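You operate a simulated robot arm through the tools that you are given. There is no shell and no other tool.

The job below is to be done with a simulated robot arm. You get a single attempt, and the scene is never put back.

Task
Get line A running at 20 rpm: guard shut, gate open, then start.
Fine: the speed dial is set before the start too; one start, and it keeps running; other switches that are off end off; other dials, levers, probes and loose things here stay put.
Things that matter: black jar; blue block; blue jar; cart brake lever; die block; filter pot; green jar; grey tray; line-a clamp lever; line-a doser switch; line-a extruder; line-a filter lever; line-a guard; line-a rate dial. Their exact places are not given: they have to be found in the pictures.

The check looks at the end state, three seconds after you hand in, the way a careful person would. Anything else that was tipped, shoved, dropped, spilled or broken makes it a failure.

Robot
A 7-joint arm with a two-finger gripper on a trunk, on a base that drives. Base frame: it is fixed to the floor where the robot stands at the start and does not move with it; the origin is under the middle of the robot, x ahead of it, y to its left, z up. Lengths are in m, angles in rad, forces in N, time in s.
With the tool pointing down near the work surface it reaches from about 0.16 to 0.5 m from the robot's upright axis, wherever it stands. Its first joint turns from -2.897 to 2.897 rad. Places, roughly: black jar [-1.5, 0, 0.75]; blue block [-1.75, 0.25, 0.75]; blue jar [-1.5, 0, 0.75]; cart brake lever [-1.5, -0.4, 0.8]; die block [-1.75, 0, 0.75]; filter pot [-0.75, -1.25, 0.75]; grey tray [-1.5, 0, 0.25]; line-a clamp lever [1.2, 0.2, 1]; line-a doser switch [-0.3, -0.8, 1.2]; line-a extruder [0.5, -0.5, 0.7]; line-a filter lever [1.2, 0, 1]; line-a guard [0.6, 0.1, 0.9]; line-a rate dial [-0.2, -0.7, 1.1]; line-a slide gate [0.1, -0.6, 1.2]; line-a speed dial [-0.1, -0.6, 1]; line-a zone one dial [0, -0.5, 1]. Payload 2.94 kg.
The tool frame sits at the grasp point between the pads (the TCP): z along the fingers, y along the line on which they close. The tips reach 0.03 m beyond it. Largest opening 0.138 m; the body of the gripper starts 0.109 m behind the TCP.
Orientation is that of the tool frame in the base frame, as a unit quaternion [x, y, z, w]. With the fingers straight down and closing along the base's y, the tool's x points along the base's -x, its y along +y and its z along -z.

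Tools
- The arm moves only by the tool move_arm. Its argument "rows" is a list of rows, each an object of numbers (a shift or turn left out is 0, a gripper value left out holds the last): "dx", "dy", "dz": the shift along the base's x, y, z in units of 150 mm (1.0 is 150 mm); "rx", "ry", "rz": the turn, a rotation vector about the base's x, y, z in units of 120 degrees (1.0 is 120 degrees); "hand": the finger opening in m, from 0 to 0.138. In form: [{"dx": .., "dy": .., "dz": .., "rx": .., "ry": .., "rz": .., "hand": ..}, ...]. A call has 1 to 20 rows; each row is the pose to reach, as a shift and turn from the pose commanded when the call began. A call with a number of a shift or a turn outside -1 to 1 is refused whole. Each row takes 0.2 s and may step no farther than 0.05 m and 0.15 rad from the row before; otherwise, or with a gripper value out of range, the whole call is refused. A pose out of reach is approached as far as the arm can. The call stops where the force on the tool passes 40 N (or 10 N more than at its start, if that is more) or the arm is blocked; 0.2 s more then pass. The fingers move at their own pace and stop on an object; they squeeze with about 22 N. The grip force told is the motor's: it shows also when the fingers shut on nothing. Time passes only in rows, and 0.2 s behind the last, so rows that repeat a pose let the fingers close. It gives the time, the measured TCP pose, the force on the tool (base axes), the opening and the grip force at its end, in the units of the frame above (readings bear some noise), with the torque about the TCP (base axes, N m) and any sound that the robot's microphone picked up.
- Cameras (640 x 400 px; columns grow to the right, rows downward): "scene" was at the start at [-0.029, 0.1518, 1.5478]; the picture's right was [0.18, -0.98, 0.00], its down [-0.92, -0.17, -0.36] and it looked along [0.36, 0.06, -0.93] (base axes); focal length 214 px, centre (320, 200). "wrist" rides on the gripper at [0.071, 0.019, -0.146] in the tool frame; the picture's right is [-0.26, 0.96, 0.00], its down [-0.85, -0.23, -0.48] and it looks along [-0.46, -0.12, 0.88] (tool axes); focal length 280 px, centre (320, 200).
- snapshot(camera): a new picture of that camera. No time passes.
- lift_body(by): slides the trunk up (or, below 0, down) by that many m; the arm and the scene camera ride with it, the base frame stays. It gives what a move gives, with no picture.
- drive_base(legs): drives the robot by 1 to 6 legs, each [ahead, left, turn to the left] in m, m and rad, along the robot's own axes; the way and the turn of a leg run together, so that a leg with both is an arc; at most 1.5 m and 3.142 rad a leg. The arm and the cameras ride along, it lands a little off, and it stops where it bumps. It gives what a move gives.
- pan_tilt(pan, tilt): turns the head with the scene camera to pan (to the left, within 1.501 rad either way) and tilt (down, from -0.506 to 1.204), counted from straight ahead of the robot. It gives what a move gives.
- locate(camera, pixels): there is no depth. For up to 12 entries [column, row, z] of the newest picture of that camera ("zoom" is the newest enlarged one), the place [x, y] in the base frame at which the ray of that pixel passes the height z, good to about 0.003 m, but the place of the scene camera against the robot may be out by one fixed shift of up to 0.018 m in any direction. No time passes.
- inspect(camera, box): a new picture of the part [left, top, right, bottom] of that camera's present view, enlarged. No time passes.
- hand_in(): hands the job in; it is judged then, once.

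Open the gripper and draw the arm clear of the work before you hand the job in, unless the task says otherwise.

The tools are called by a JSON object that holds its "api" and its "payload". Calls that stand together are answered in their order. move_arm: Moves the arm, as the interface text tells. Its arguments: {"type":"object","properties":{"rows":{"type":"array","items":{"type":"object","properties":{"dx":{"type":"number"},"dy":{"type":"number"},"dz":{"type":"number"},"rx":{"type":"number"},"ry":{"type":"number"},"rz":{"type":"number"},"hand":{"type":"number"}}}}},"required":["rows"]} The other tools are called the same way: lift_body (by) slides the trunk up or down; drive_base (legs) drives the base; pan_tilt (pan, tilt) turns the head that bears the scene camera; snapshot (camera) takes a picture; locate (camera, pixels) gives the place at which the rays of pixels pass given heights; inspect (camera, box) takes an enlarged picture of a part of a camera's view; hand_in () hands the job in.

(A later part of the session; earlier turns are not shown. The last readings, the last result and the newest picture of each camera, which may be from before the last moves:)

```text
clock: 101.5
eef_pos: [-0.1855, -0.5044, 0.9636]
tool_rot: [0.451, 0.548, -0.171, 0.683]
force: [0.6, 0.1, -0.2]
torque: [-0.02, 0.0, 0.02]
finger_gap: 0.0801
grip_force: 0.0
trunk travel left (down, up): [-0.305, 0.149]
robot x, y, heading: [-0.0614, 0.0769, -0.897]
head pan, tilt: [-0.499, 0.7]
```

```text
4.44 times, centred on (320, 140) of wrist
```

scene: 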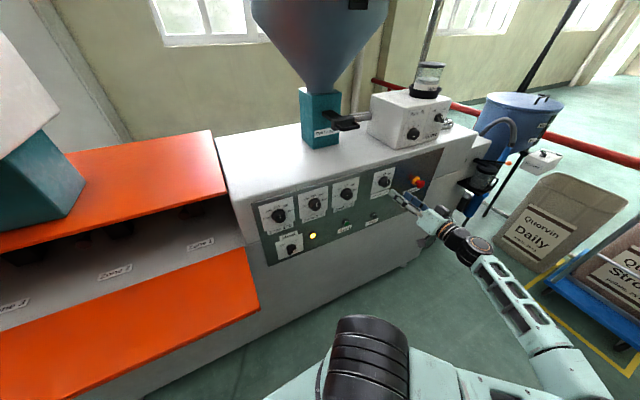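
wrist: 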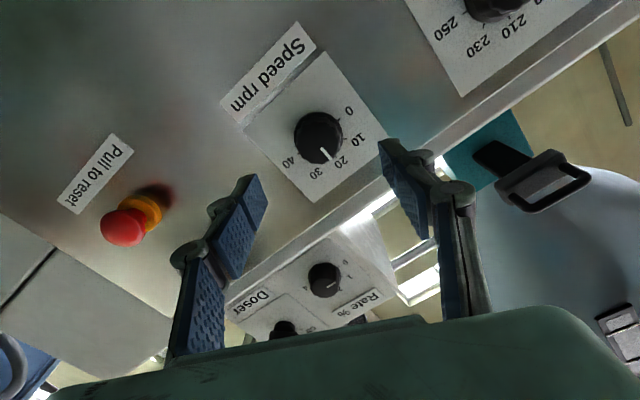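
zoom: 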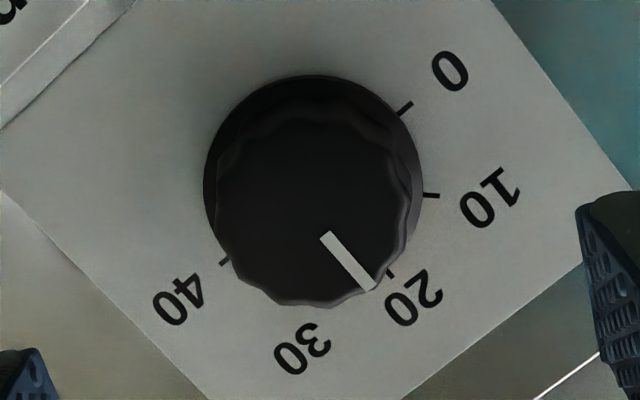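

The pointer is aligned with 20 to within about 1° (same offset as it showed at 0), so the dial is set. Next is the guard: I turn the head left to view the flap from this new viewpoint.

{"api": "pan_tilt", "payload": {"pan": 0.6, "tilt": 0.8}}

{"api": "snapshot", "payload": {"camera": "scene"}}

{"api": "inspect", "payload": {"camera": "scene", "box": [120, 80, 520, 330]}}

```text
clock: 102.8
eef_pos: [-0.1845, -0.5054, 0.9634]
tool_rot: [0.452, 0.548, -0.171, 0.683]
force: [-0.7, 0.2, -0.8]
torque: [-0.03, -0.02, -0.02]
finger_gap: 0.0802
grip_force: 0.1
trunk travel left (down, up): [-0.305, 0.149]
robot x, y, heading: [-0.0644, 0.0786, -0.897]
head pan, tilt: [0.6, 0.799]
```

```text
taken
```

scene: 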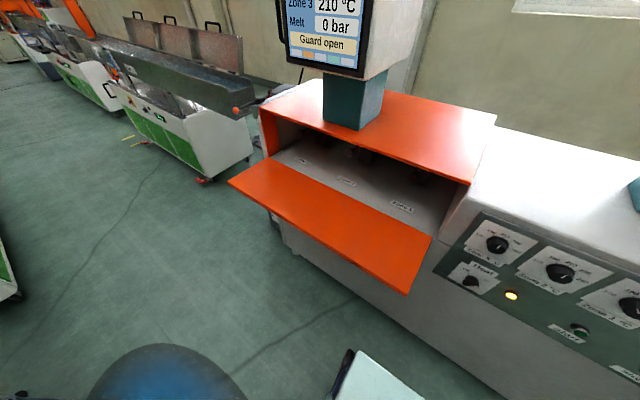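

```text
1.60 times, centred on (320, 205) of scene
```

zoom: 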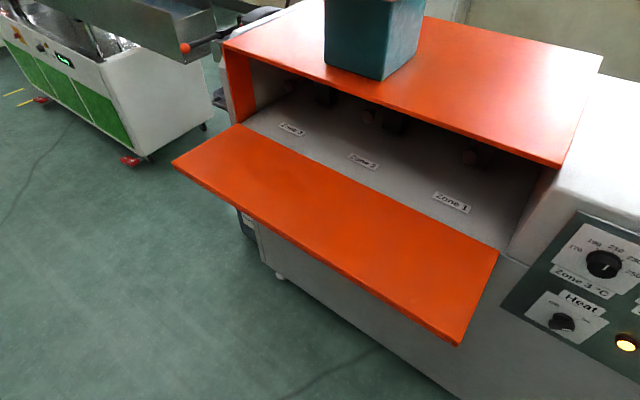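

The screen still reads "Guard open". I locate the flap's four corners — (227.5,183), (407.5,294), (431,239), (270,157.5) — at several heights to triangulate with the earlier view.

{"api": "locate", "payload": {"camera": "scene", "pixels": [[431.3, 239.4, 0.88], [431.3, 239.4, 0.84], [407.5, 294.4, 0.88], [407.5, 294.4, 0.84], [227.5, 183.1, 0.88], [227.5, 183.1, 0.84], [270, 157.5, 0.88], [270, 157.5, 0.84], [495, 114, 1.1], [260, 105, 1.1], [467, 184, 1.05], [165, 380, 0.0]]}}

```text
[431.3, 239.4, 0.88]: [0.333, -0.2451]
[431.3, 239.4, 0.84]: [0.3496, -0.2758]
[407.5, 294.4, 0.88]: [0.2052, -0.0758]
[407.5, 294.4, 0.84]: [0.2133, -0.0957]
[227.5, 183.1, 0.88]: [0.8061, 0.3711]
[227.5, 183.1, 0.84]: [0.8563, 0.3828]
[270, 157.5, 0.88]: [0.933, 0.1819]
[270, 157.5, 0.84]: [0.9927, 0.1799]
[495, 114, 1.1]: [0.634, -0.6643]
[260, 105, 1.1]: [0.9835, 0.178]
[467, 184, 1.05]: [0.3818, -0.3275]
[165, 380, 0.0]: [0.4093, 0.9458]
```

The flap lies level at z≈0.86 with hinge at n≈-0.425 and outer edge at n≈-0.19. My plan: keep this horizontal tool, close the fingers, lower it below flap height here, drive along the machine so the fingers sit under the near end of the flap, then raise and push. First I close the fingers, level the roll and draw back 7 cm.

{"api": "move_arm", "payload": {"rows": [{"dx": -0.069, "dy": 0.094, "rx": -0.0311, "ry": 0.0424, "hand": 0.05}, {"dx": -0.138, "dy": 0.188, "rx": -0.0622, "ry": 0.0847, "hand": 0.03}, {"dx": -0.207, "dy": 0.282, "rx": -0.0933, "ry": 0.1271, "hand": 0.0}, {"dx": -0.276, "dy": 0.376, "rx": -0.1244, "ry": 0.1694, "hand": 0.0}, {"dx": -0.276, "dy": 0.376, "rx": -0.1244, "ry": 0.1694, "hand": 0.0}]}}

{"api": "lift_body", "payload": {"by": -0.175}}

{"api": "pan_tilt", "payload": {"pan": -0.3, "tilt": 0.8}}

{"api": "snapshot", "payload": {"camera": "scene"}}

{"api": "snapshot", "payload": {"camera": "wrist"}}

```text
clock: 104.0
eef_pos: [-0.2249, -0.4494, 0.964]
tool_rot: [0.322, 0.633, -0.318, 0.628]
force: [-0.4, -0.6, 0.3]
torque: [-0.01, 0.0, -0.01]
finger_gap: 0.0
grip_force: 21.8
trunk travel left (down, up): [-0.305, 0.149]
robot x, y, heading: [-0.0604, 0.0783, -0.902]
head pan, tilt: [0.6, 0.799]
```

```text
clock: 106.0
eef_pos: [-0.2234, -0.4491, 0.7896]
tool_rot: [0.323, 0.632, -0.319, 0.628]
force: [-0.9, -0.4, 0.0]
torque: [0.02, -0.01, 0.0]
finger_gap: 0.0001
grip_force: 21.6
trunk travel left (down, up): [-0.13, 0.324]
robot x, y, heading: [-0.0622, 0.0804, -0.906]
head pan, tilt: [0.6, 0.799]
```

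```text
clock: 107.2
eef_pos: [-0.2243, -0.4497, 0.7883]
tool_rot: [0.322, 0.633, -0.318, 0.628]
force: [-0.2, -0.7, -0.8]
torque: [0.02, 0.01, 0.02]
finger_gap: 0.0
grip_force: 22.5
trunk travel left (down, up): [-0.13, 0.324]
robot x, y, heading: [-0.0605, 0.0759, -0.894]
head pan, tilt: [-0.3, 0.799]
```

```text
taken
```

scene: 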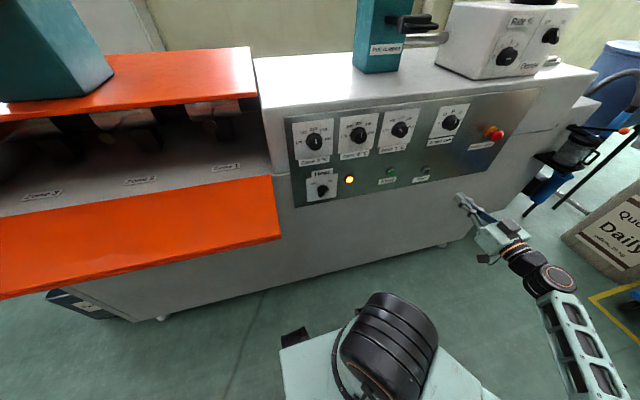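

```text
taken
```

wrist: 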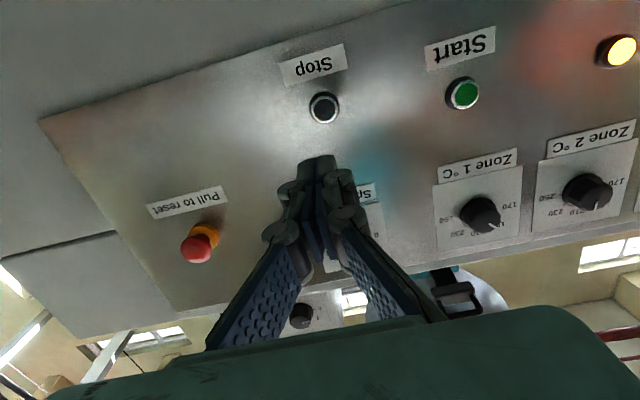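

The tool is now at z≈0.79, below flap level. With the camera 17.5 cm lower than before I can triangulate the flap's height well: corners at (272,177) and (281,238).

{"api": "inspect", "payload": {"camera": "scene", "box": [200, 140, 320, 260]}}

{"api": "locate", "payload": {"camera": "scene", "pixels": [[272, 177, 0.9], [272, 177, 0.86], [272, 177, 0.82], [281, 237, 0.9], [281, 237, 0.86], [281, 237, 0.82]]}}

```text
3.33 times, centred on (260, 200) of scene
```

zoom: 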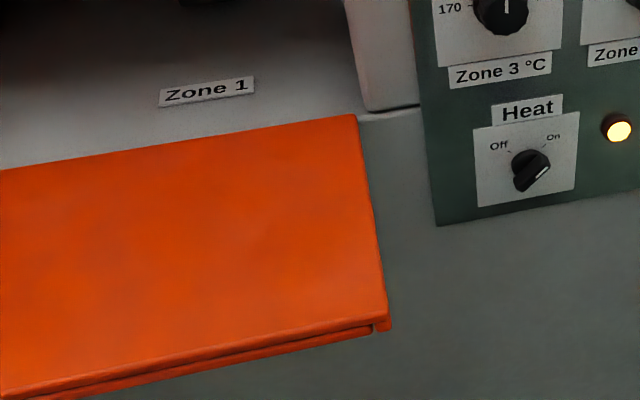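

```text
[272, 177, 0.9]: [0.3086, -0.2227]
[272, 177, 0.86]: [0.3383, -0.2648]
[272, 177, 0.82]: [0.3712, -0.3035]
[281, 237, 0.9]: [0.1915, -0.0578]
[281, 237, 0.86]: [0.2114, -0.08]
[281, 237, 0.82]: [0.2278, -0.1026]
```

Flap underside is well above the fingers (top of fingers ≈0.80). I now drive to the left along the machine in three legs so the fingers end up under the near end of the flap (d≈0.27).

{"api": "drive_base", "payload": {"legs": [[0.01, 0.25, 0], [0.01, 0.25, 0]]}}

{"api": "pan_tilt", "payload": {"pan": -0.7, "tilt": 0.8}}

{"api": "snapshot", "payload": {"camera": "scene"}}

{"api": "snapshot", "payload": {"camera": "wrist"}}

```text
clock: 112.4
eef_pos: [0.1798, -0.1546, 0.7887]
tool_rot: [0.321, 0.633, -0.317, 0.629]
force: [-0.5, -0.4, 0.3]
torque: [0.02, 0.0, 0.01]
finger_gap: 0.0
grip_force: 22.0
trunk travel left (down, up): [-0.13, 0.324]
robot x, y, heading: [0.3394, 0.3695, -0.893]
head pan, tilt: [-0.3, 0.799]
```

```text
clock: 113.2
eef_pos: [0.1803, -0.1556, 0.7878]
tool_rot: [0.32, 0.634, -0.315, 0.629]
force: [-0.2, 0.4, 0.4]
torque: [-0.01, 0.04, -0.01]
finger_gap: 0.0
grip_force: 22.0
trunk travel left (down, up): [-0.13, 0.324]
robot x, y, heading: [0.3407, 0.373, -0.896]
head pan, tilt: [-0.7, 0.799]
```

```text
taken
```

scene: 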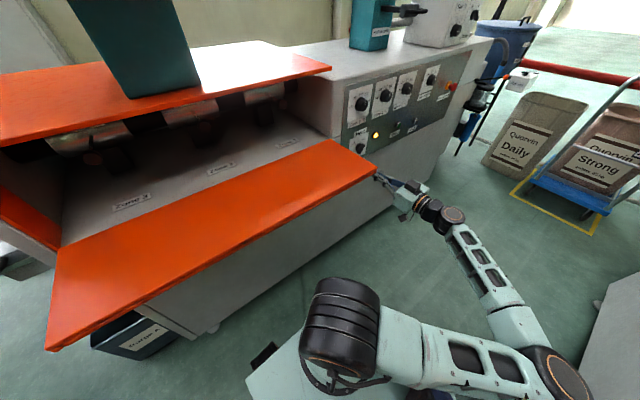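

```text
taken
```

wrist: 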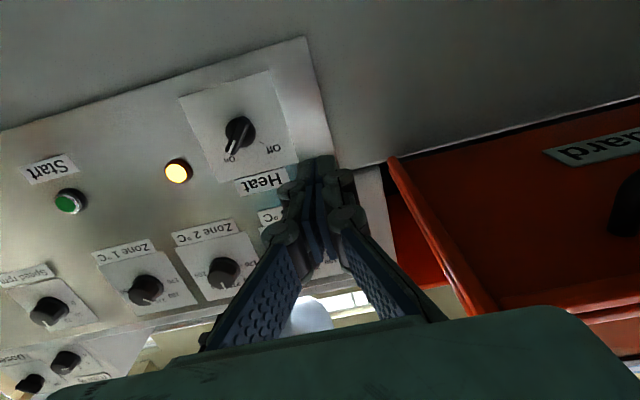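

TCP is at d≈0.05, just short of the flap's near edge (seen at (390,160) in the wrist view with the "Guard" label on its underside). A dark box stands on the floor under the far part of the flap at (140,335); I check its place before moving on.

{"api": "locate", "payload": {"camera": "scene", "pixels": [[175, 352, 0.0], [100, 352, 0.0], [95, 340, 0.15], [178, 330, 0.15], [215, 328, 0.0], [376, 167, 0.86], [46, 350, 0.86], [62, 250, 0.88], [330, 140, 0.88]]}}

{"api": "inspect", "payload": {"camera": "scene", "box": [40, 260, 280, 400]}}

{"api": "inspect", "payload": {"camera": "wrist", "box": [340, 80, 640, 320]}}

```text
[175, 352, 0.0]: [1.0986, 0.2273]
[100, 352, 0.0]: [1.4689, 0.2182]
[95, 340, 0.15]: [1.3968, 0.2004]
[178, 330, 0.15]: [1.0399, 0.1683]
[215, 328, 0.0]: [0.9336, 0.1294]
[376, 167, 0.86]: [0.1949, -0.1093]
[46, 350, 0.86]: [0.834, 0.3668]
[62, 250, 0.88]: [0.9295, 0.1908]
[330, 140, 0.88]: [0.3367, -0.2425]
```

```text
2.67 times, centred on (160, 330) of scene
```

zoom: 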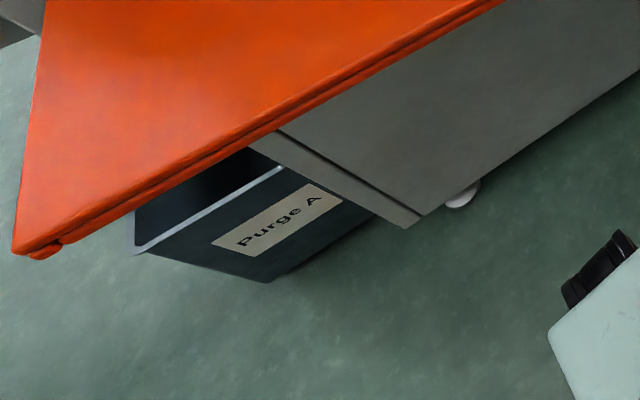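

```text
1.67 times, centred on (490, 200) of wrist
```

zoom: 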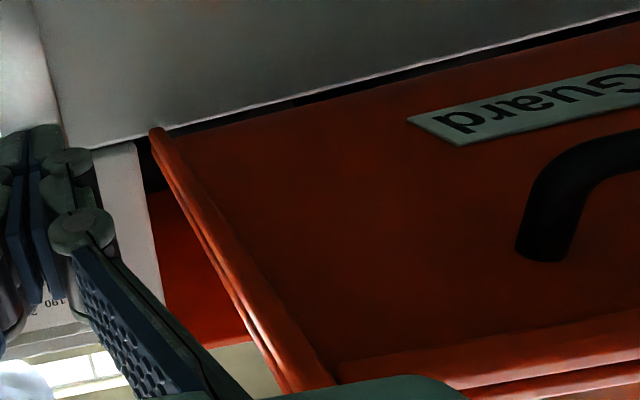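

The purge bin is far off (d≈1.0). I locate the handle's near end and the flap's near edge from the wrist camera to choose a push spot between them.

{"api": "locate", "payload": {"camera": "wrist", "pixels": [[620, 200, 0.82], [620, 200, 0.84], [620, 200, 0.86], [415, 158, 0.86], [415, 158, 0.84], [488, 305, 0.84], [488, 305, 0.86], [390, 160, 0.86], [390, 160, 0.88]]}}

```text
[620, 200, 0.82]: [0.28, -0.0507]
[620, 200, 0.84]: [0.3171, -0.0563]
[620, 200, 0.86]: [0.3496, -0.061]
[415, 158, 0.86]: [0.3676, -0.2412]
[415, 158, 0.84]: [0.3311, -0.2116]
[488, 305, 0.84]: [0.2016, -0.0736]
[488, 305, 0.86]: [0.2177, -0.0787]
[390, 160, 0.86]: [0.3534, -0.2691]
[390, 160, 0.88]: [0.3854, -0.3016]
```

The handle's near leg is at d≈0.21, so the clear spot on the underside is d≈0.165, between it and the flap's edge. I drive 0.11 m further left.

{"api": "drive_base", "payload": {"legs": [[0.004, 0.112, 0]]}}

{"api": "snapshot", "payload": {"camera": "wrist"}}

{"api": "snapshot", "payload": {"camera": "scene"}}

```text
clock: 114.9
eef_pos: [0.2688, -0.0902, 0.7878]
tool_rot: [0.32, 0.633, -0.316, 0.629]
force: [-0.3, -0.2, 0.4]
torque: [0.0, 0.02, -0.02]
finger_gap: 0.0001
grip_force: 21.9
trunk travel left (down, up): [-0.13, 0.324]
robot x, y, heading: [0.4283, 0.4356, -0.893]
head pan, tilt: [-0.7, 0.799]
```

```text
taken
```

wrist: 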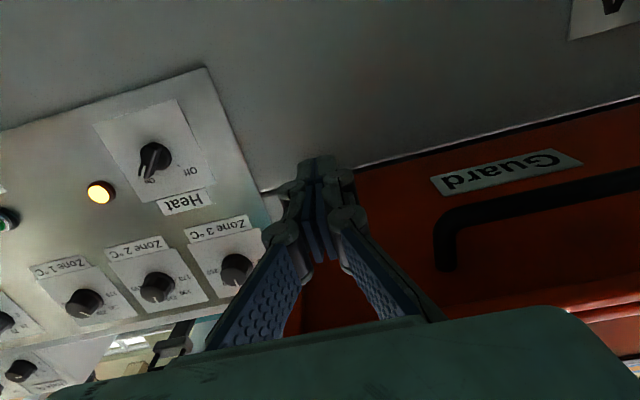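

```text
taken
```

scene: 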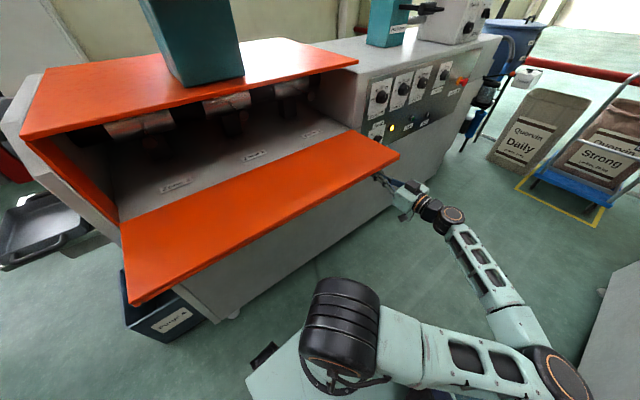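

Fingers are under the flap at the clear spot (d≈0.163, n≈-0.232). I raise the trunk 6 cm and check that the flap lifts.

{"api": "lift_body", "payload": {"by": 0.06}}

{"api": "snapshot", "payload": {"camera": "scene"}}

{"api": "snapshot", "payload": {"camera": "wrist"}}

```text
clock: 115.9
eef_pos: [0.2687, -0.0907, 0.8477]
tool_rot: [0.32, 0.634, -0.316, 0.63]
force: [-0.1, 0.3, -0.6]
torque: [0.0, -0.02, 0.02]
finger_gap: 0.0
grip_force: 21.8
trunk travel left (down, up): [-0.19, 0.264]
robot x, y, heading: [0.4326, 0.4347, -0.898]
head pan, tilt: [-0.7, 0.799]
```

```text
taken
```

scene: 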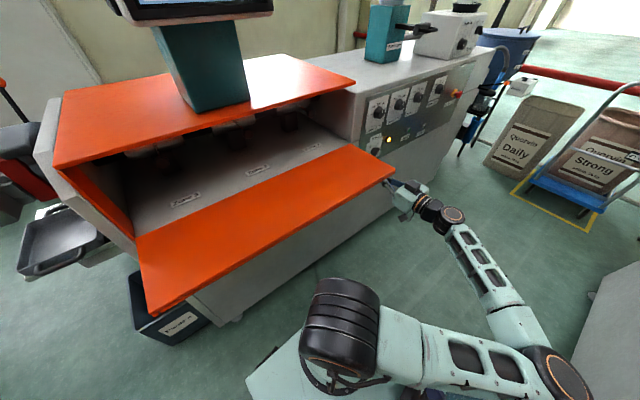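

```text
taken
```

wrist: 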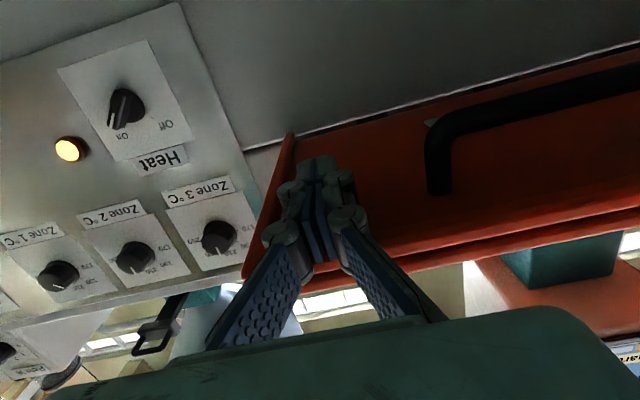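

Fingers are between the flap's near rim and the handle, not yet touching (force ≈0 at z=0.848). I raise another 4 cm.

{"api": "lift_body", "payload": {"by": 0.04}}

{"api": "snapshot", "payload": {"camera": "scene"}}

{"api": "snapshot", "payload": {"camera": "wrist"}}

```text
clock: 116.7
eef_pos: [0.2673, -0.0897, 0.8875]
tool_rot: [0.321, 0.634, -0.315, 0.629]
force: [2.7, -1.2, -10.3]
torque: [0.24, 0.17, 0.0]
finger_gap: 0.0063
grip_force: 28.3
trunk travel left (down, up): [-0.23, 0.224]
robot x, y, heading: [0.4265, 0.4384, -0.894]
head pan, tilt: [-0.7, 0.799]
```

```text
taken
```

scene: 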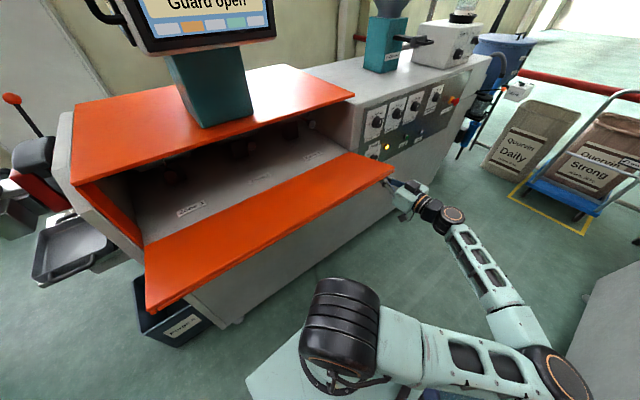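

```text
taken
```

wrist: 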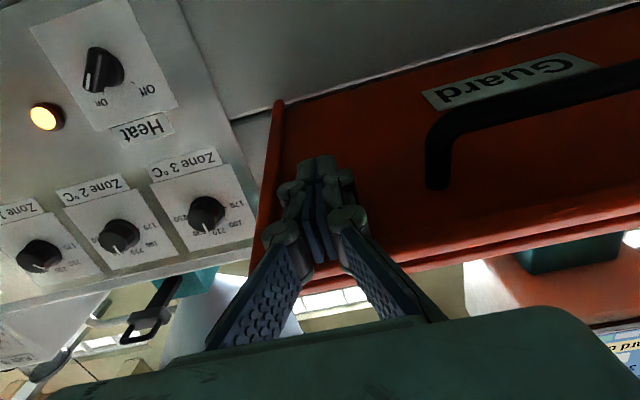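

Contact: the flap now rests on the fingers (-10 N) and is starting to lift. I raise another 6 cm.

{"api": "lift_body", "payload": {"by": 0.06}}

{"api": "snapshot", "payload": {"camera": "scene"}}

{"api": "snapshot", "payload": {"camera": "wrist"}}

```text
clock: 117.7
eef_pos: [0.267, -0.0908, 0.9487]
tool_rot: [0.322, 0.633, -0.317, 0.629]
force: [-2.2, 2.1, -7.9]
torque: [0.15, 0.04, -0.04]
finger_gap: 0.0059
grip_force: 27.4
trunk travel left (down, up): [-0.29, 0.164]
robot x, y, heading: [0.4293, 0.4376, -0.899]
head pan, tilt: [-0.7, 0.799]
```

```text
taken
```

scene: 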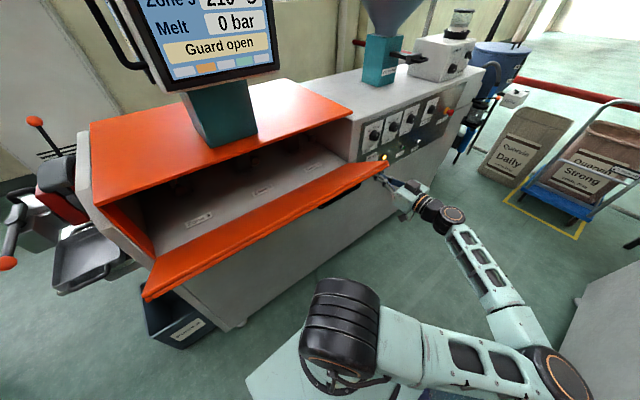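

```text
taken
```

wrist: 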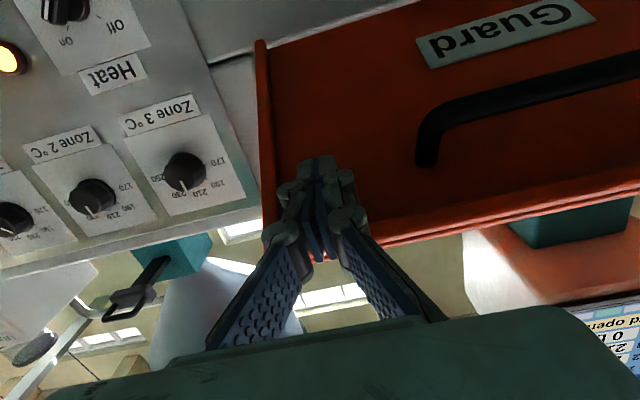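

The flap is up ~22° and the spot holds. I raise 4 cm more and then push inward with the arm.

{"api": "lift_body", "payload": {"by": 0.04}}

{"api": "move_arm", "payload": {"rows": [{"dx": 0.04, "dy": -0.054}, {"dx": 0.08, "dy": -0.108}, {"dx": 0.12, "dy": -0.162}, {"dx": 0.158, "dy": -0.215}]}}

{"api": "snapshot", "payload": {"camera": "scene"}}

{"api": "snapshot", "payload": {"camera": "wrist"}}

```text
clock: 118.5
eef_pos: [0.2673, -0.0899, 0.9891]
tool_rot: [0.321, 0.633, -0.316, 0.629]
force: [-1.0, 2.4, -4.3]
torque: [0.06, 0.02, 0.04]
finger_gap: 0.0059
grip_force: 28.2
trunk travel left (down, up): [-0.33, 0.124]
robot x, y, heading: [0.4272, 0.4361, -0.895]
head pan, tilt: [-0.7, 0.799]
```

```text
clock: 119.5
eef_pos: [0.2916, -0.122, 0.9907]
tool_rot: [0.321, 0.634, -0.316, 0.629]
force: [-3.4, 6.0, -1.1]
torque: [-0.04, -0.02, 0.02]
finger_gap: 0.0061
grip_force: 28.7
trunk travel left (down, up): [-0.33, 0.124]
robot x, y, heading: [0.425, 0.4356, -0.893]
head pan, tilt: [-0.7, 0.799]
```

```text
taken
```

scene: 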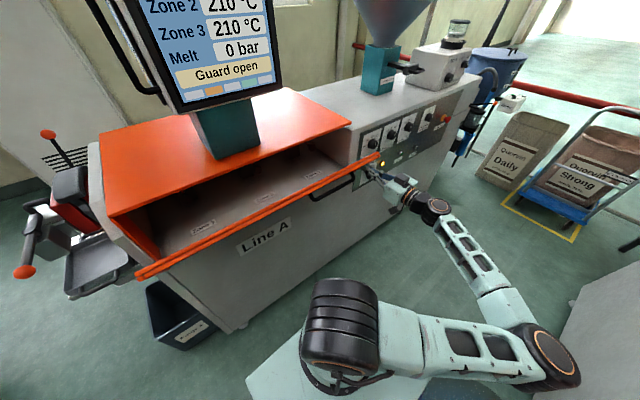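

```text
taken
```

wrist: 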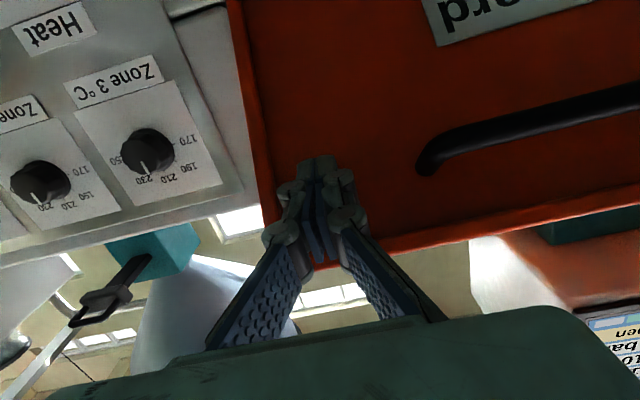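

The flap is at about 43° and follows well. I keep pushing inward in small steps.

{"api": "move_arm", "payload": {"rows": [{"dx": 0.04, "dy": -0.054}, {"dx": 0.08, "dy": -0.108}, {"dx": 0.12, "dy": -0.162}, {"dx": 0.16, "dy": -0.216}, {"dx": 0.2, "dy": -0.27}]}}

{"api": "snapshot", "payload": {"camera": "scene"}}

{"api": "snapshot", "payload": {"camera": "wrist"}}

```text
clock: 120.7
eef_pos: [0.3219, -0.1633, 0.989]
tool_rot: [0.32, 0.633, -0.316, 0.629]
force: [-3.1, 3.1, 0.0]
torque: [-0.03, -0.03, 0.01]
finger_gap: 0.006
grip_force: 28.4
trunk travel left (down, up): [-0.33, 0.124]
robot x, y, heading: [0.4247, 0.4393, -0.894]
head pan, tilt: [-0.7, 0.799]
```

```text
taken
```

scene: 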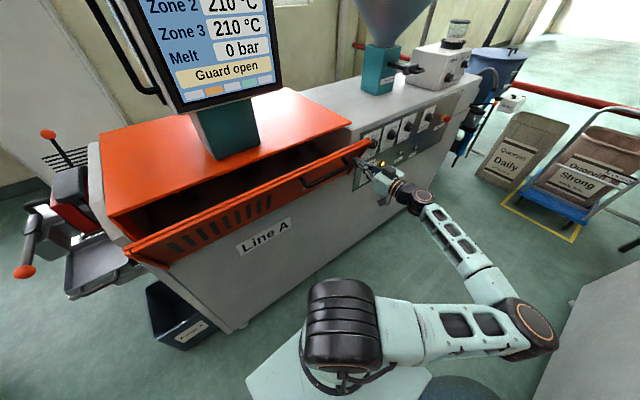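

```text
taken
```

wrist: 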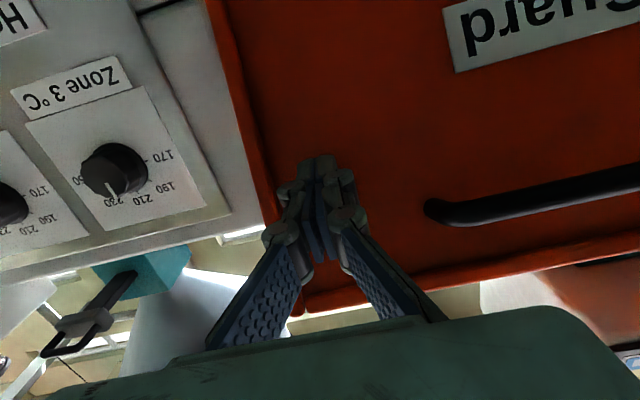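

The flap is now ~60°+ (slots and Line A plate visible). I push on toward closed, in 1 cm steps with the force guard.

{"api": "move_arm", "payload": {"rows": [{"dx": 0.04, "dy": -0.054}, {"dx": 0.08, "dy": -0.108}, {"dx": 0.12, "dy": -0.162}, {"dx": 0.16, "dy": -0.216}, {"dx": 0.2, "dy": -0.27}, {"dx": 0.24, "dy": -0.324}, {"dx": 0.28, "dy": -0.378}]}}

{"api": "snapshot", "payload": {"camera": "scene"}}

{"api": "snapshot", "payload": {"camera": "wrist"}}

```text
clock: 122.3
eef_pos: [0.3576, -0.2093, 0.989]
tool_rot: [0.321, 0.634, -0.316, 0.629]
force: [-6.7, 20.4, 1.9]
torque: [-0.24, -0.16, 0.16]
finger_gap: 0.0059
grip_force: 28.3
trunk travel left (down, up): [-0.33, 0.124]
robot x, y, heading: [0.4344, 0.4365, -0.9]
head pan, tilt: [-0.7, 0.799]
stopped in row 7: the force on the tool passed its limit at 53 N (the readings are from after the stop); the commanded pose is now the measured one
```

```text
taken
```

scene: 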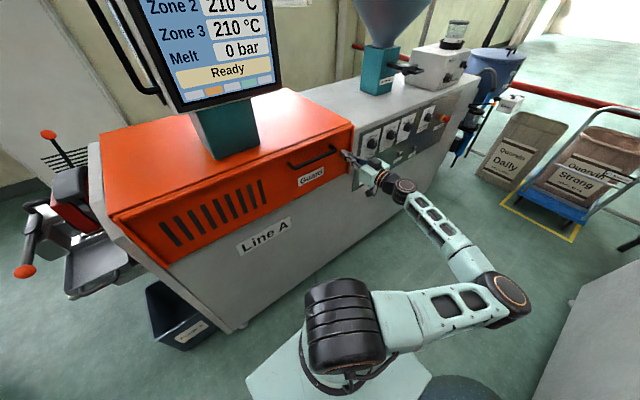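

```text
taken
```

wrist: 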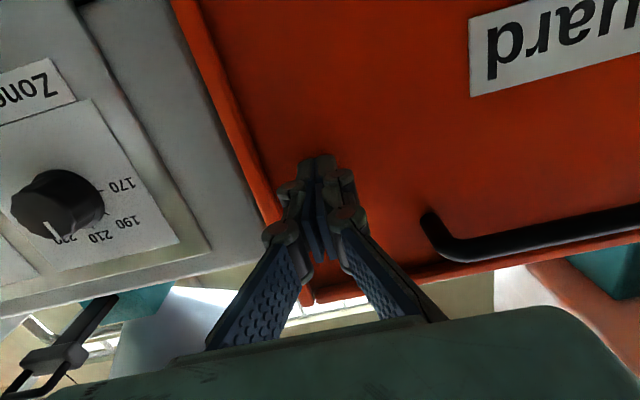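

The guard is shut — the screen now reads "Ready". I back off gently and check that it stays shut.

{"api": "move_arm", "payload": {"rows": [{"dx": -0.02, "dy": 0.027}, {"dx": -0.06, "dy": 0.081}, {"dx": -0.12, "dy": 0.162}, {"dx": -0.2, "dy": 0.27}, {"dx": -0.28, "dy": 0.38}, {"dx": -0.36, "dy": 0.49}]}}

{"api": "snapshot", "payload": {"camera": "scene"}}

{"api": "inspect", "payload": {"camera": "scene", "box": [80, 0, 360, 250]}}

```text
clock: 123.7
eef_pos: [0.3045, -0.1381, 0.9861]
tool_rot: [0.322, 0.635, -0.315, 0.628]
force: [0.5, -0.3, -0.1]
torque: [-0.02, -0.01, 0.01]
finger_gap: 0.0001
grip_force: 29.2
trunk travel left (down, up): [-0.33, 0.124]
robot x, y, heading: [0.4276, 0.439, -0.899]
head pan, tilt: [-0.7, 0.799]
```

```text
taken
```

scene: 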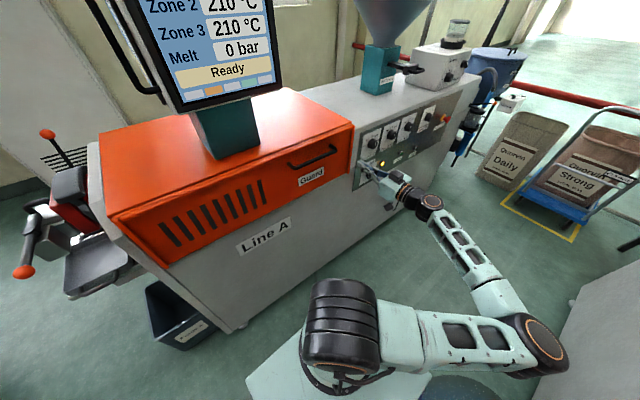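

```text
1.60 times, centred on (220, 125) of scene
```

zoom: 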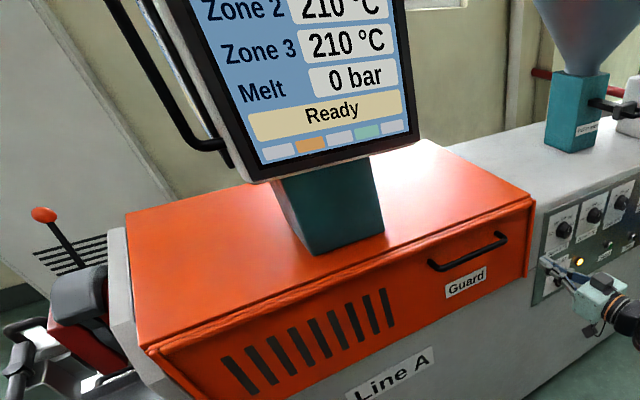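

The guard stays shut and the display shows "Ready". Now for Start (≈ d -0.285, z 0.79 by estimate): I drive back to the right 0.45 m and lower the trunk 0.2 m with the closed fingers kept clear of the panel.

{"api": "drive_base", "payload": {"legs": [[-0.009, -0.2243, 0], [-0.009, -0.2243, 0]]}}

{"api": "lift_body", "payload": {"by": -0.2}}

{"api": "snapshot", "payload": {"camera": "wrist"}}

{"api": "snapshot", "payload": {"camera": "scene"}}

```text
clock: 128.4
eef_pos: [-0.0529, -0.4017, 0.9877]
tool_rot: [0.322, 0.635, -0.315, 0.628]
force: [0.8, 0.4, 0.5]
torque: [-0.02, 0.01, 0.02]
finger_gap: 0.0
grip_force: 28.1
trunk travel left (down, up): [-0.33, 0.124]
robot x, y, heading: [0.0717, 0.1756, -0.899]
head pan, tilt: [-0.7, 0.799]
```

```text
clock: 130.6
eef_pos: [-0.0534, -0.4023, 0.7877]
tool_rot: [0.32, 0.635, -0.314, 0.629]
force: [-0.7, 1.2, 0.6]
torque: [0.0, -0.02, -0.01]
finger_gap: 0.0
grip_force: 28.9
trunk travel left (down, up): [-0.13, 0.324]
robot x, y, heading: [0.0725, 0.1748, -0.896]
head pan, tilt: [-0.7, 0.799]
```

```text
taken
```

wrist: 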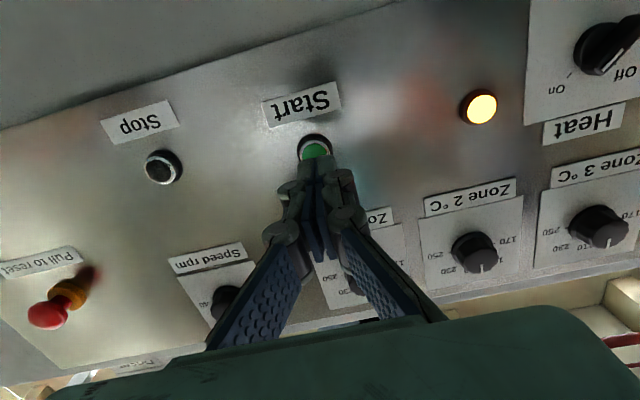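

```text
taken
```

scene: 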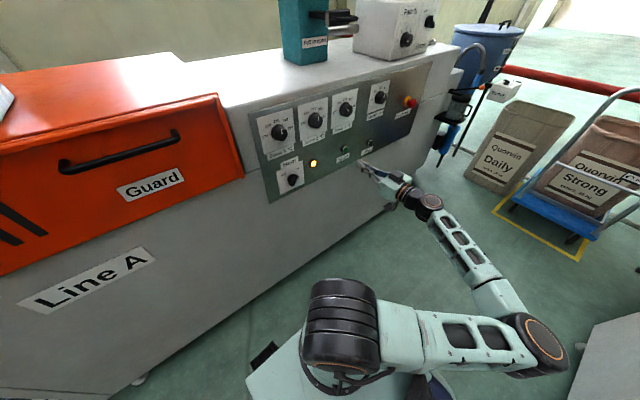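

The Start button (green) is right behind the fingertips at (314,148). I locate it from this view.

{"api": "inspect", "payload": {"camera": "wrist", "box": [240, 70, 400, 200]}}

{"api": "locate", "payload": {"camera": "wrist", "pixels": [[314, 147, 0.77], [314, 147, 0.78], [314, 147, 0.79], [314, 147, 0.8], [164, 167, 0.77], [164, 167, 0.78], [164, 167, 0.79]]}}

```text
3.08 times, centred on (320, 135) of wrist
```

zoom: 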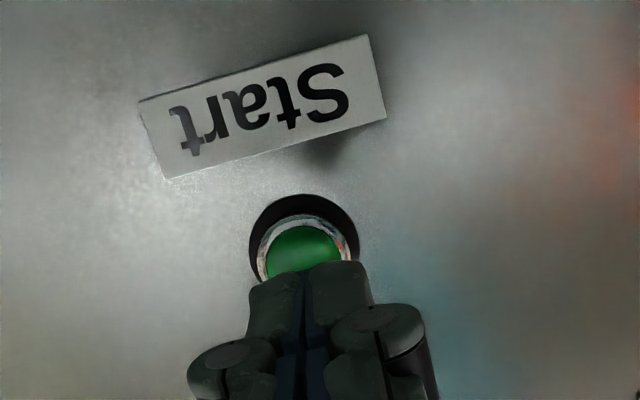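

```text
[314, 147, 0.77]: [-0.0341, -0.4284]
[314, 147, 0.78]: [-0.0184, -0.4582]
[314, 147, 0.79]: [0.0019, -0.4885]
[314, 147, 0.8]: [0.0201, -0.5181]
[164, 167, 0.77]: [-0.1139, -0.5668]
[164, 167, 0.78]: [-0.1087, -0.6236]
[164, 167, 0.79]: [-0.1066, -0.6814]
```

Start's centre is ~7 mm right and ~10 mm above my tool axis. I shift accordingly and advance 6 cm, stopping short of the button.

{"api": "move_arm", "payload": {"rows": [{"dx": -0.04, "dy": -0.029, "dz": 0.067}, {"dx": 0.02, "dy": -0.11, "dz": 0.067}, {"dx": 0.08, "dy": -0.19, "dz": 0.067}, {"dx": 0.14, "dy": -0.27, "dz": 0.067}, {"dx": 0.197, "dy": -0.352, "dz": 0.067}]}}

{"api": "snapshot", "payload": {"camera": "wrist"}}

{"api": "inspect", "payload": {"camera": "wrist", "box": [240, 90, 400, 220]}}

```text
clock: 131.8
eef_pos: [-0.0224, -0.4556, 0.7974]
tool_rot: [0.321, 0.635, -0.314, 0.628]
force: [0.4, 0.3, -0.2]
torque: [0.01, 0.0, 0.03]
finger_gap: 0.0
grip_force: 28.6
trunk travel left (down, up): [-0.13, 0.324]
robot x, y, heading: [0.0675, 0.1755, -0.898]
head pan, tilt: [-0.7, 0.799]
```

```text
taken
```

wrist: 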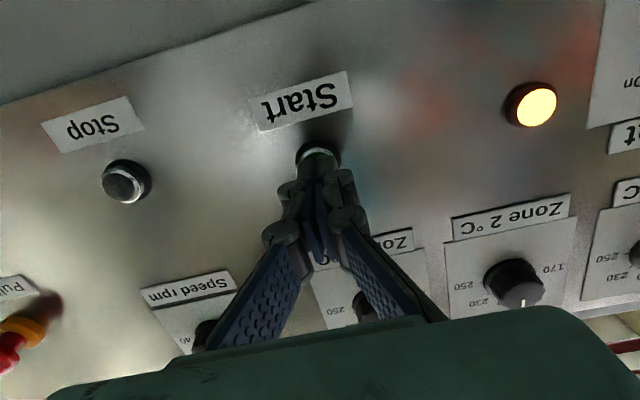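

```text
3.08 times, centred on (320, 155) of wrist
```

zoom: 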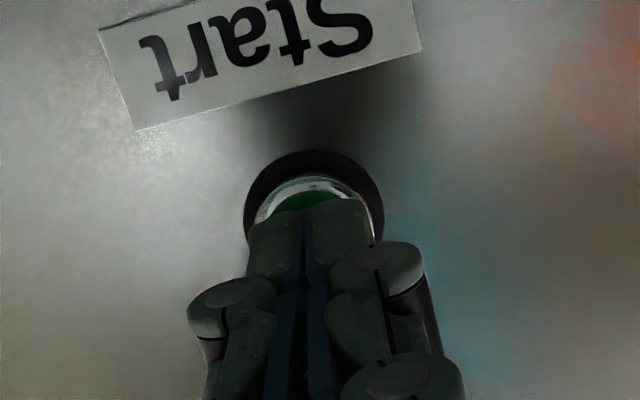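

The tool axis now points at the button centre within ~2 mm. I press forward in 3 mm steps, watching force and sound.

{"api": "move_arm", "payload": {"rows": [{"dx": 0.012, "dy": -0.016}, {"dx": 0.024, "dy": -0.032}, {"dx": 0.036, "dy": -0.048}, {"dx": 0.047, "dy": -0.064}]}}

{"api": "inspect", "payload": {"camera": "wrist", "box": [240, 90, 400, 220]}}

```text
clock: 132.8
eef_pos: [-0.0147, -0.4632, 0.7978]
tool_rot: [0.321, 0.635, -0.314, 0.629]
force: [-1.5, 0.0, 0.7]
torque: [-0.01, 0.0, -0.02]
finger_gap: 0.0001
grip_force: 28.4
trunk travel left (down, up): [-0.13, 0.324]
robot x, y, heading: [0.0713, 0.1758, -0.897]
head pan, tilt: [-0.7, 0.799]
```

```text
3.08 times, centred on (320, 155) of wrist
```

zoom: 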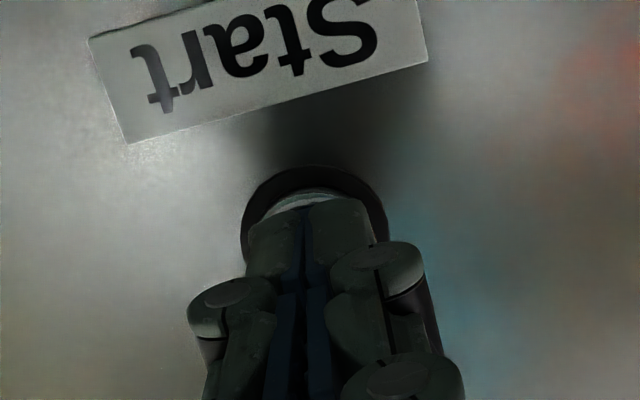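

No contact yet (tip n≈-0.395). I continue in 2–3 mm steps.

{"api": "move_arm", "payload": {"rows": [{"dx": 0.01, "dy": -0.0135}, {"dx": 0.02, "dy": -0.027}, {"dx": 0.03, "dy": -0.04}, {"dx": 0.04, "dy": -0.054}]}}

{"api": "inspect", "payload": {"camera": "wrist", "box": [240, 90, 400, 220]}}

{"api": "pan_tilt", "payload": {"pan": 0.3, "tilt": 0.4}}

{"api": "snapshot", "payload": {"camera": "scene"}}

```text
clock: 133.8
eef_pos: [-0.0103, -0.4729, 0.797]
tool_rot: [0.321, 0.635, -0.314, 0.628]
force: [-0.7, 2.0, -2.0]
torque: [0.0, 0.02, 0.0]
finger_gap: 0.0059
grip_force: 28.1
trunk travel left (down, up): [-0.13, 0.324]
robot x, y, heading: [0.0726, 0.1763, -0.897]
head pan, tilt: [-0.7, 0.799]
heard: click
```

```text
3.08 times, centred on (320, 155) of wrist
```

zoom: 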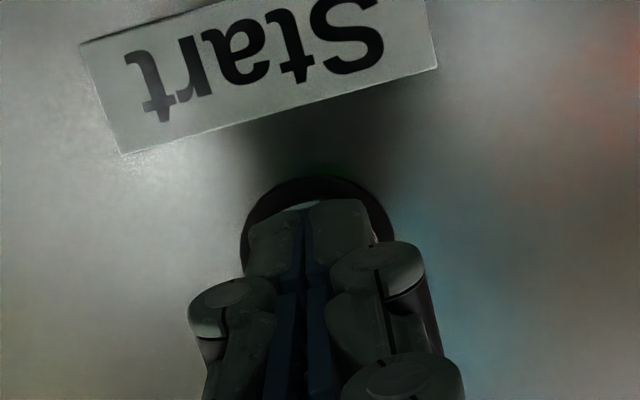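

```text
clock: 135.0
eef_pos: [-0.0096, -0.4724, 0.798]
tool_rot: [0.321, 0.635, -0.315, 0.628]
force: [-1.8, 1.8, -1.0]
torque: [-0.01, 0.01, -0.04]
finger_gap: 0.0059
grip_force: 28.5
trunk travel left (down, up): [-0.13, 0.324]
robot x, y, heading: [0.0701, 0.177, -0.897]
head pan, tilt: [0.3, 0.4]
```

```text
taken
```

scene: 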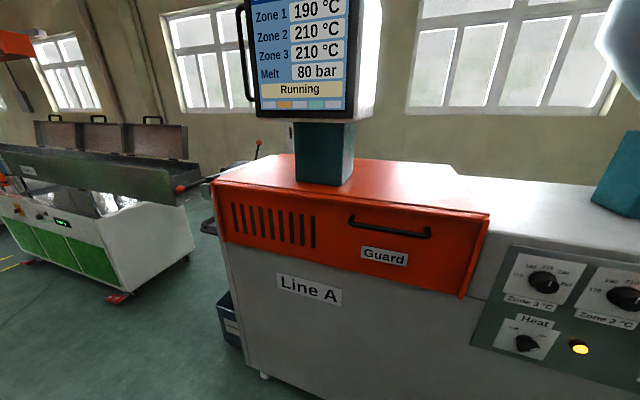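

A click was heard and the screen reads "Running" with 80 bar melt. I withdraw straight back from the button.

{"api": "move_arm", "payload": {"rows": [{"dx": -0.05, "dy": 0.068}, {"dx": -0.12, "dy": 0.163}, {"dx": -0.22, "dy": 0.3}, {"dx": -0.34, "dy": 0.463}, {"dx": -0.46, "dy": 0.626}, {"dx": -0.59, "dy": 0.803}]}}

{"api": "snapshot", "payload": {"camera": "scene"}}

{"api": "snapshot", "payload": {"camera": "wrist"}}

```text
clock: 136.4
eef_pos: [-0.0986, -0.3536, 0.7958]
tool_rot: [0.321, 0.635, -0.314, 0.628]
force: [-0.8, -0.2, 0.0]
torque: [-0.01, -0.02, -0.02]
finger_gap: 0.0001
grip_force: 28.2
trunk travel left (down, up): [-0.13, 0.324]
robot x, y, heading: [0.0749, 0.1736, -0.892]
head pan, tilt: [0.3, 0.4]
```

```text
taken
```

scene: 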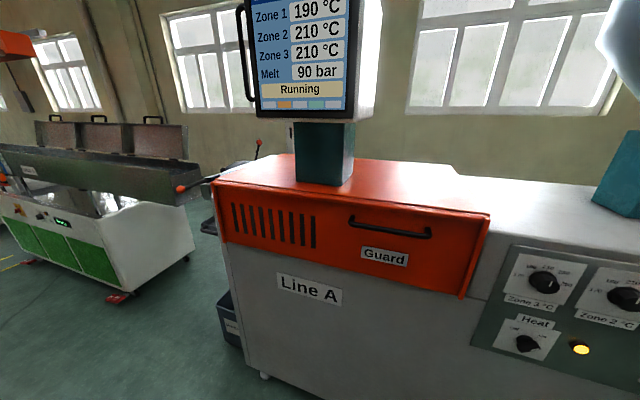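

```text
taken
```

wrist: 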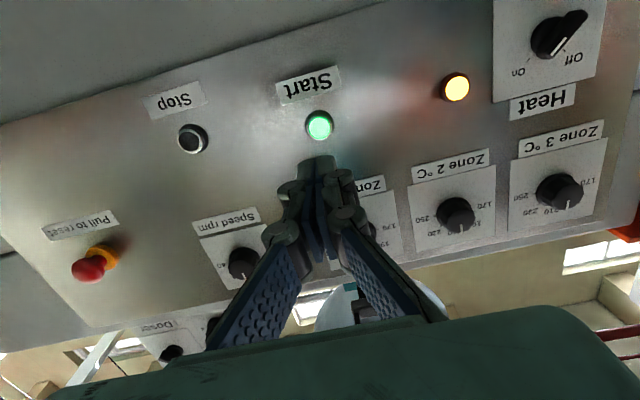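

The Start lamp is lit and the line is running; melt pressure reads 90 bar. I open the gripper and draw further back while watching that it settles.

{"api": "move_arm", "payload": {"rows": [{"dx": -0.08, "dy": 0.1, "hand": 0.05}, {"dx": -0.16, "dy": 0.2, "hand": 0.08}, {"dx": -0.16, "dy": 0.2, "hand": 0.08}, {"dx": -0.16, "dy": 0.2, "hand": 0.08}, {"dx": -0.16, "dy": 0.2, "hand": 0.08}, {"dx": -0.16, "dy": 0.2, "hand": 0.08}, {"dx": -0.16, "dy": 0.2, "hand": 0.08}, {"dx": -0.16, "dy": 0.2, "hand": 0.08}, {"dx": -0.16, "dy": 0.2, "hand": 0.08}, {"dx": -0.16, "dy": 0.2, "hand": 0.08}]}}

{"api": "snapshot", "payload": {"camera": "scene"}}

{"api": "pan_tilt", "payload": {"pan": -0.5, "tilt": 0.4}}

{"api": "snapshot", "payload": {"camera": "scene"}}

```text
clock: 138.6
eef_pos: [-0.1239, -0.3219, 0.7966]
tool_rot: [0.321, 0.636, -0.314, 0.628]
force: [0.9, -0.4, -0.5]
torque: [0.02, 0.0, -0.01]
finger_gap: 0.0802
grip_force: 0.1
trunk travel left (down, up): [-0.13, 0.324]
robot x, y, heading: [0.0708, 0.1745, -0.893]
head pan, tilt: [0.3, 0.4]
```

```text
taken
```

scene: 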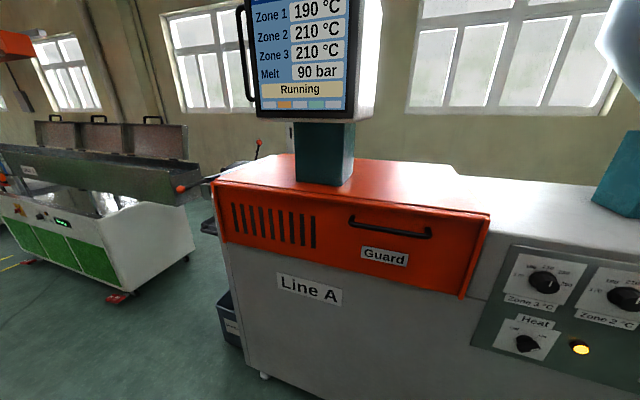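

```text
clock: 139.8
eef_pos: [-0.124, -0.322, 0.7976]
tool_rot: [0.322, 0.636, -0.314, 0.628]
force: [0.7, 0.4, 0.3]
torque: [0.0, -0.02, 0.0]
finger_gap: 0.0801
grip_force: 0.0
trunk travel left (down, up): [-0.13, 0.324]
robot x, y, heading: [0.0708, 0.1742, -0.893]
head pan, tilt: [-0.499, 0.4]
```

```text
taken
```

scene: 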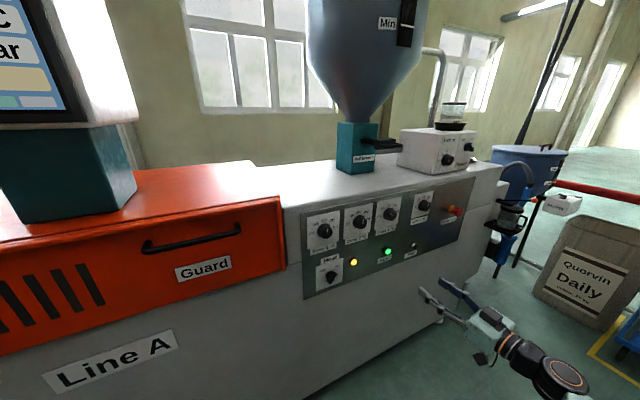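

Pressure is steady at 90 bar and the Start lamp stays lit. I zoom in to check the dials, doser switch, gate and speed pointer one final time.

{"api": "inspect", "payload": {"camera": "scene", "box": [295, 180, 475, 300]}}

{"api": "inspect", "payload": {"camera": "scene", "box": [320, 100, 500, 200]}}

{"api": "inspect", "payload": {"camera": "scene", "box": [380, 185, 470, 240]}}

{"api": "snapshot", "payload": {"camera": "wrist"}}

```text
3.33 times, centred on (385, 240) of scene
```

zoom: 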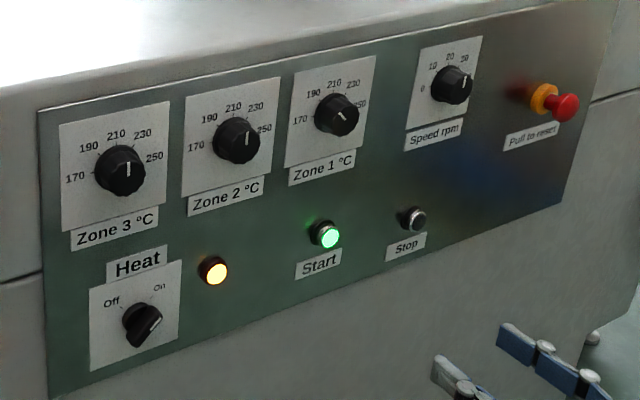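

```text
3.56 times, centred on (410, 150) of scene
```

zoom: 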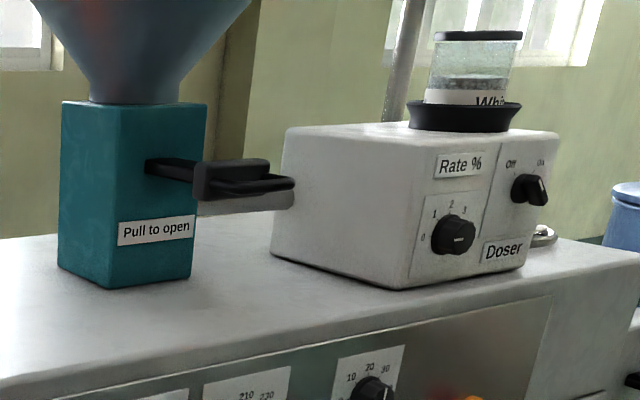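

```text
7.11 times, centred on (425, 212) of scene
```

zoom: 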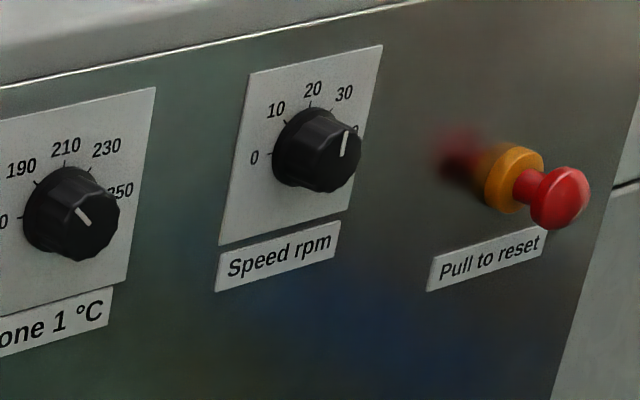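

```text
taken
```

wrist: 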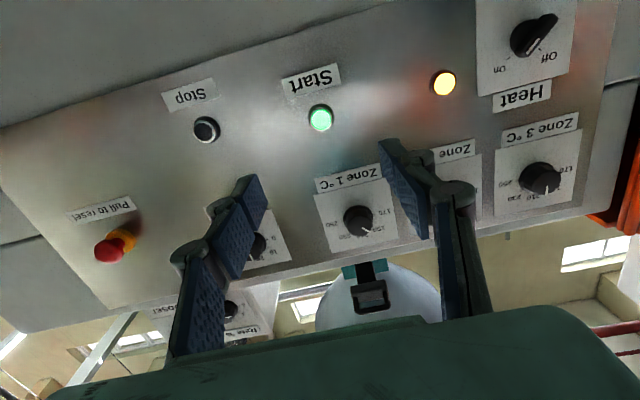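

Everything is in order: speed at 20, zones and rate unchanged, doser off, gate out, guard shut, Start lamp lit, gripper open. I take one last look at the screen before handing in.

{"api": "pan_tilt", "payload": {"pan": 0.3, "tilt": 0.4}}

{"api": "inspect", "payload": {"camera": "scene", "box": [180, 0, 500, 300]}}

```text
clock: 140.9
eef_pos: [-0.1239, -0.3229, 0.7965]
tool_rot: [0.32, 0.635, -0.314, 0.629]
force: [1.4, -0.7, -0.2]
torque: [0.03, -0.04, 0.0]
finger_gap: 0.0805
grip_force: 0.1
trunk travel left (down, up): [-0.13, 0.324]
robot x, y, heading: [0.068, 0.1725, -0.895]
head pan, tilt: [0.3, 0.4]
```

```text
1.33 times, centred on (340, 150) of scene
```

zoom: 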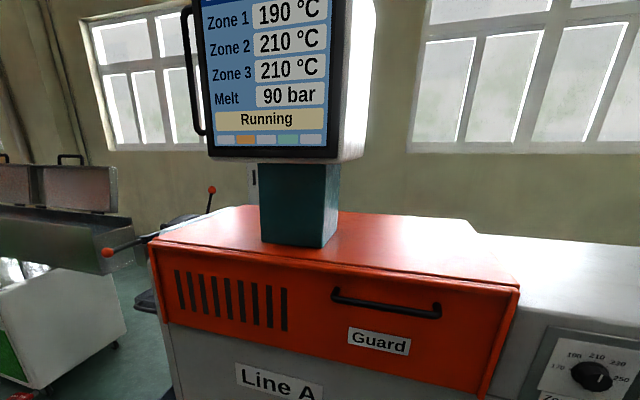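

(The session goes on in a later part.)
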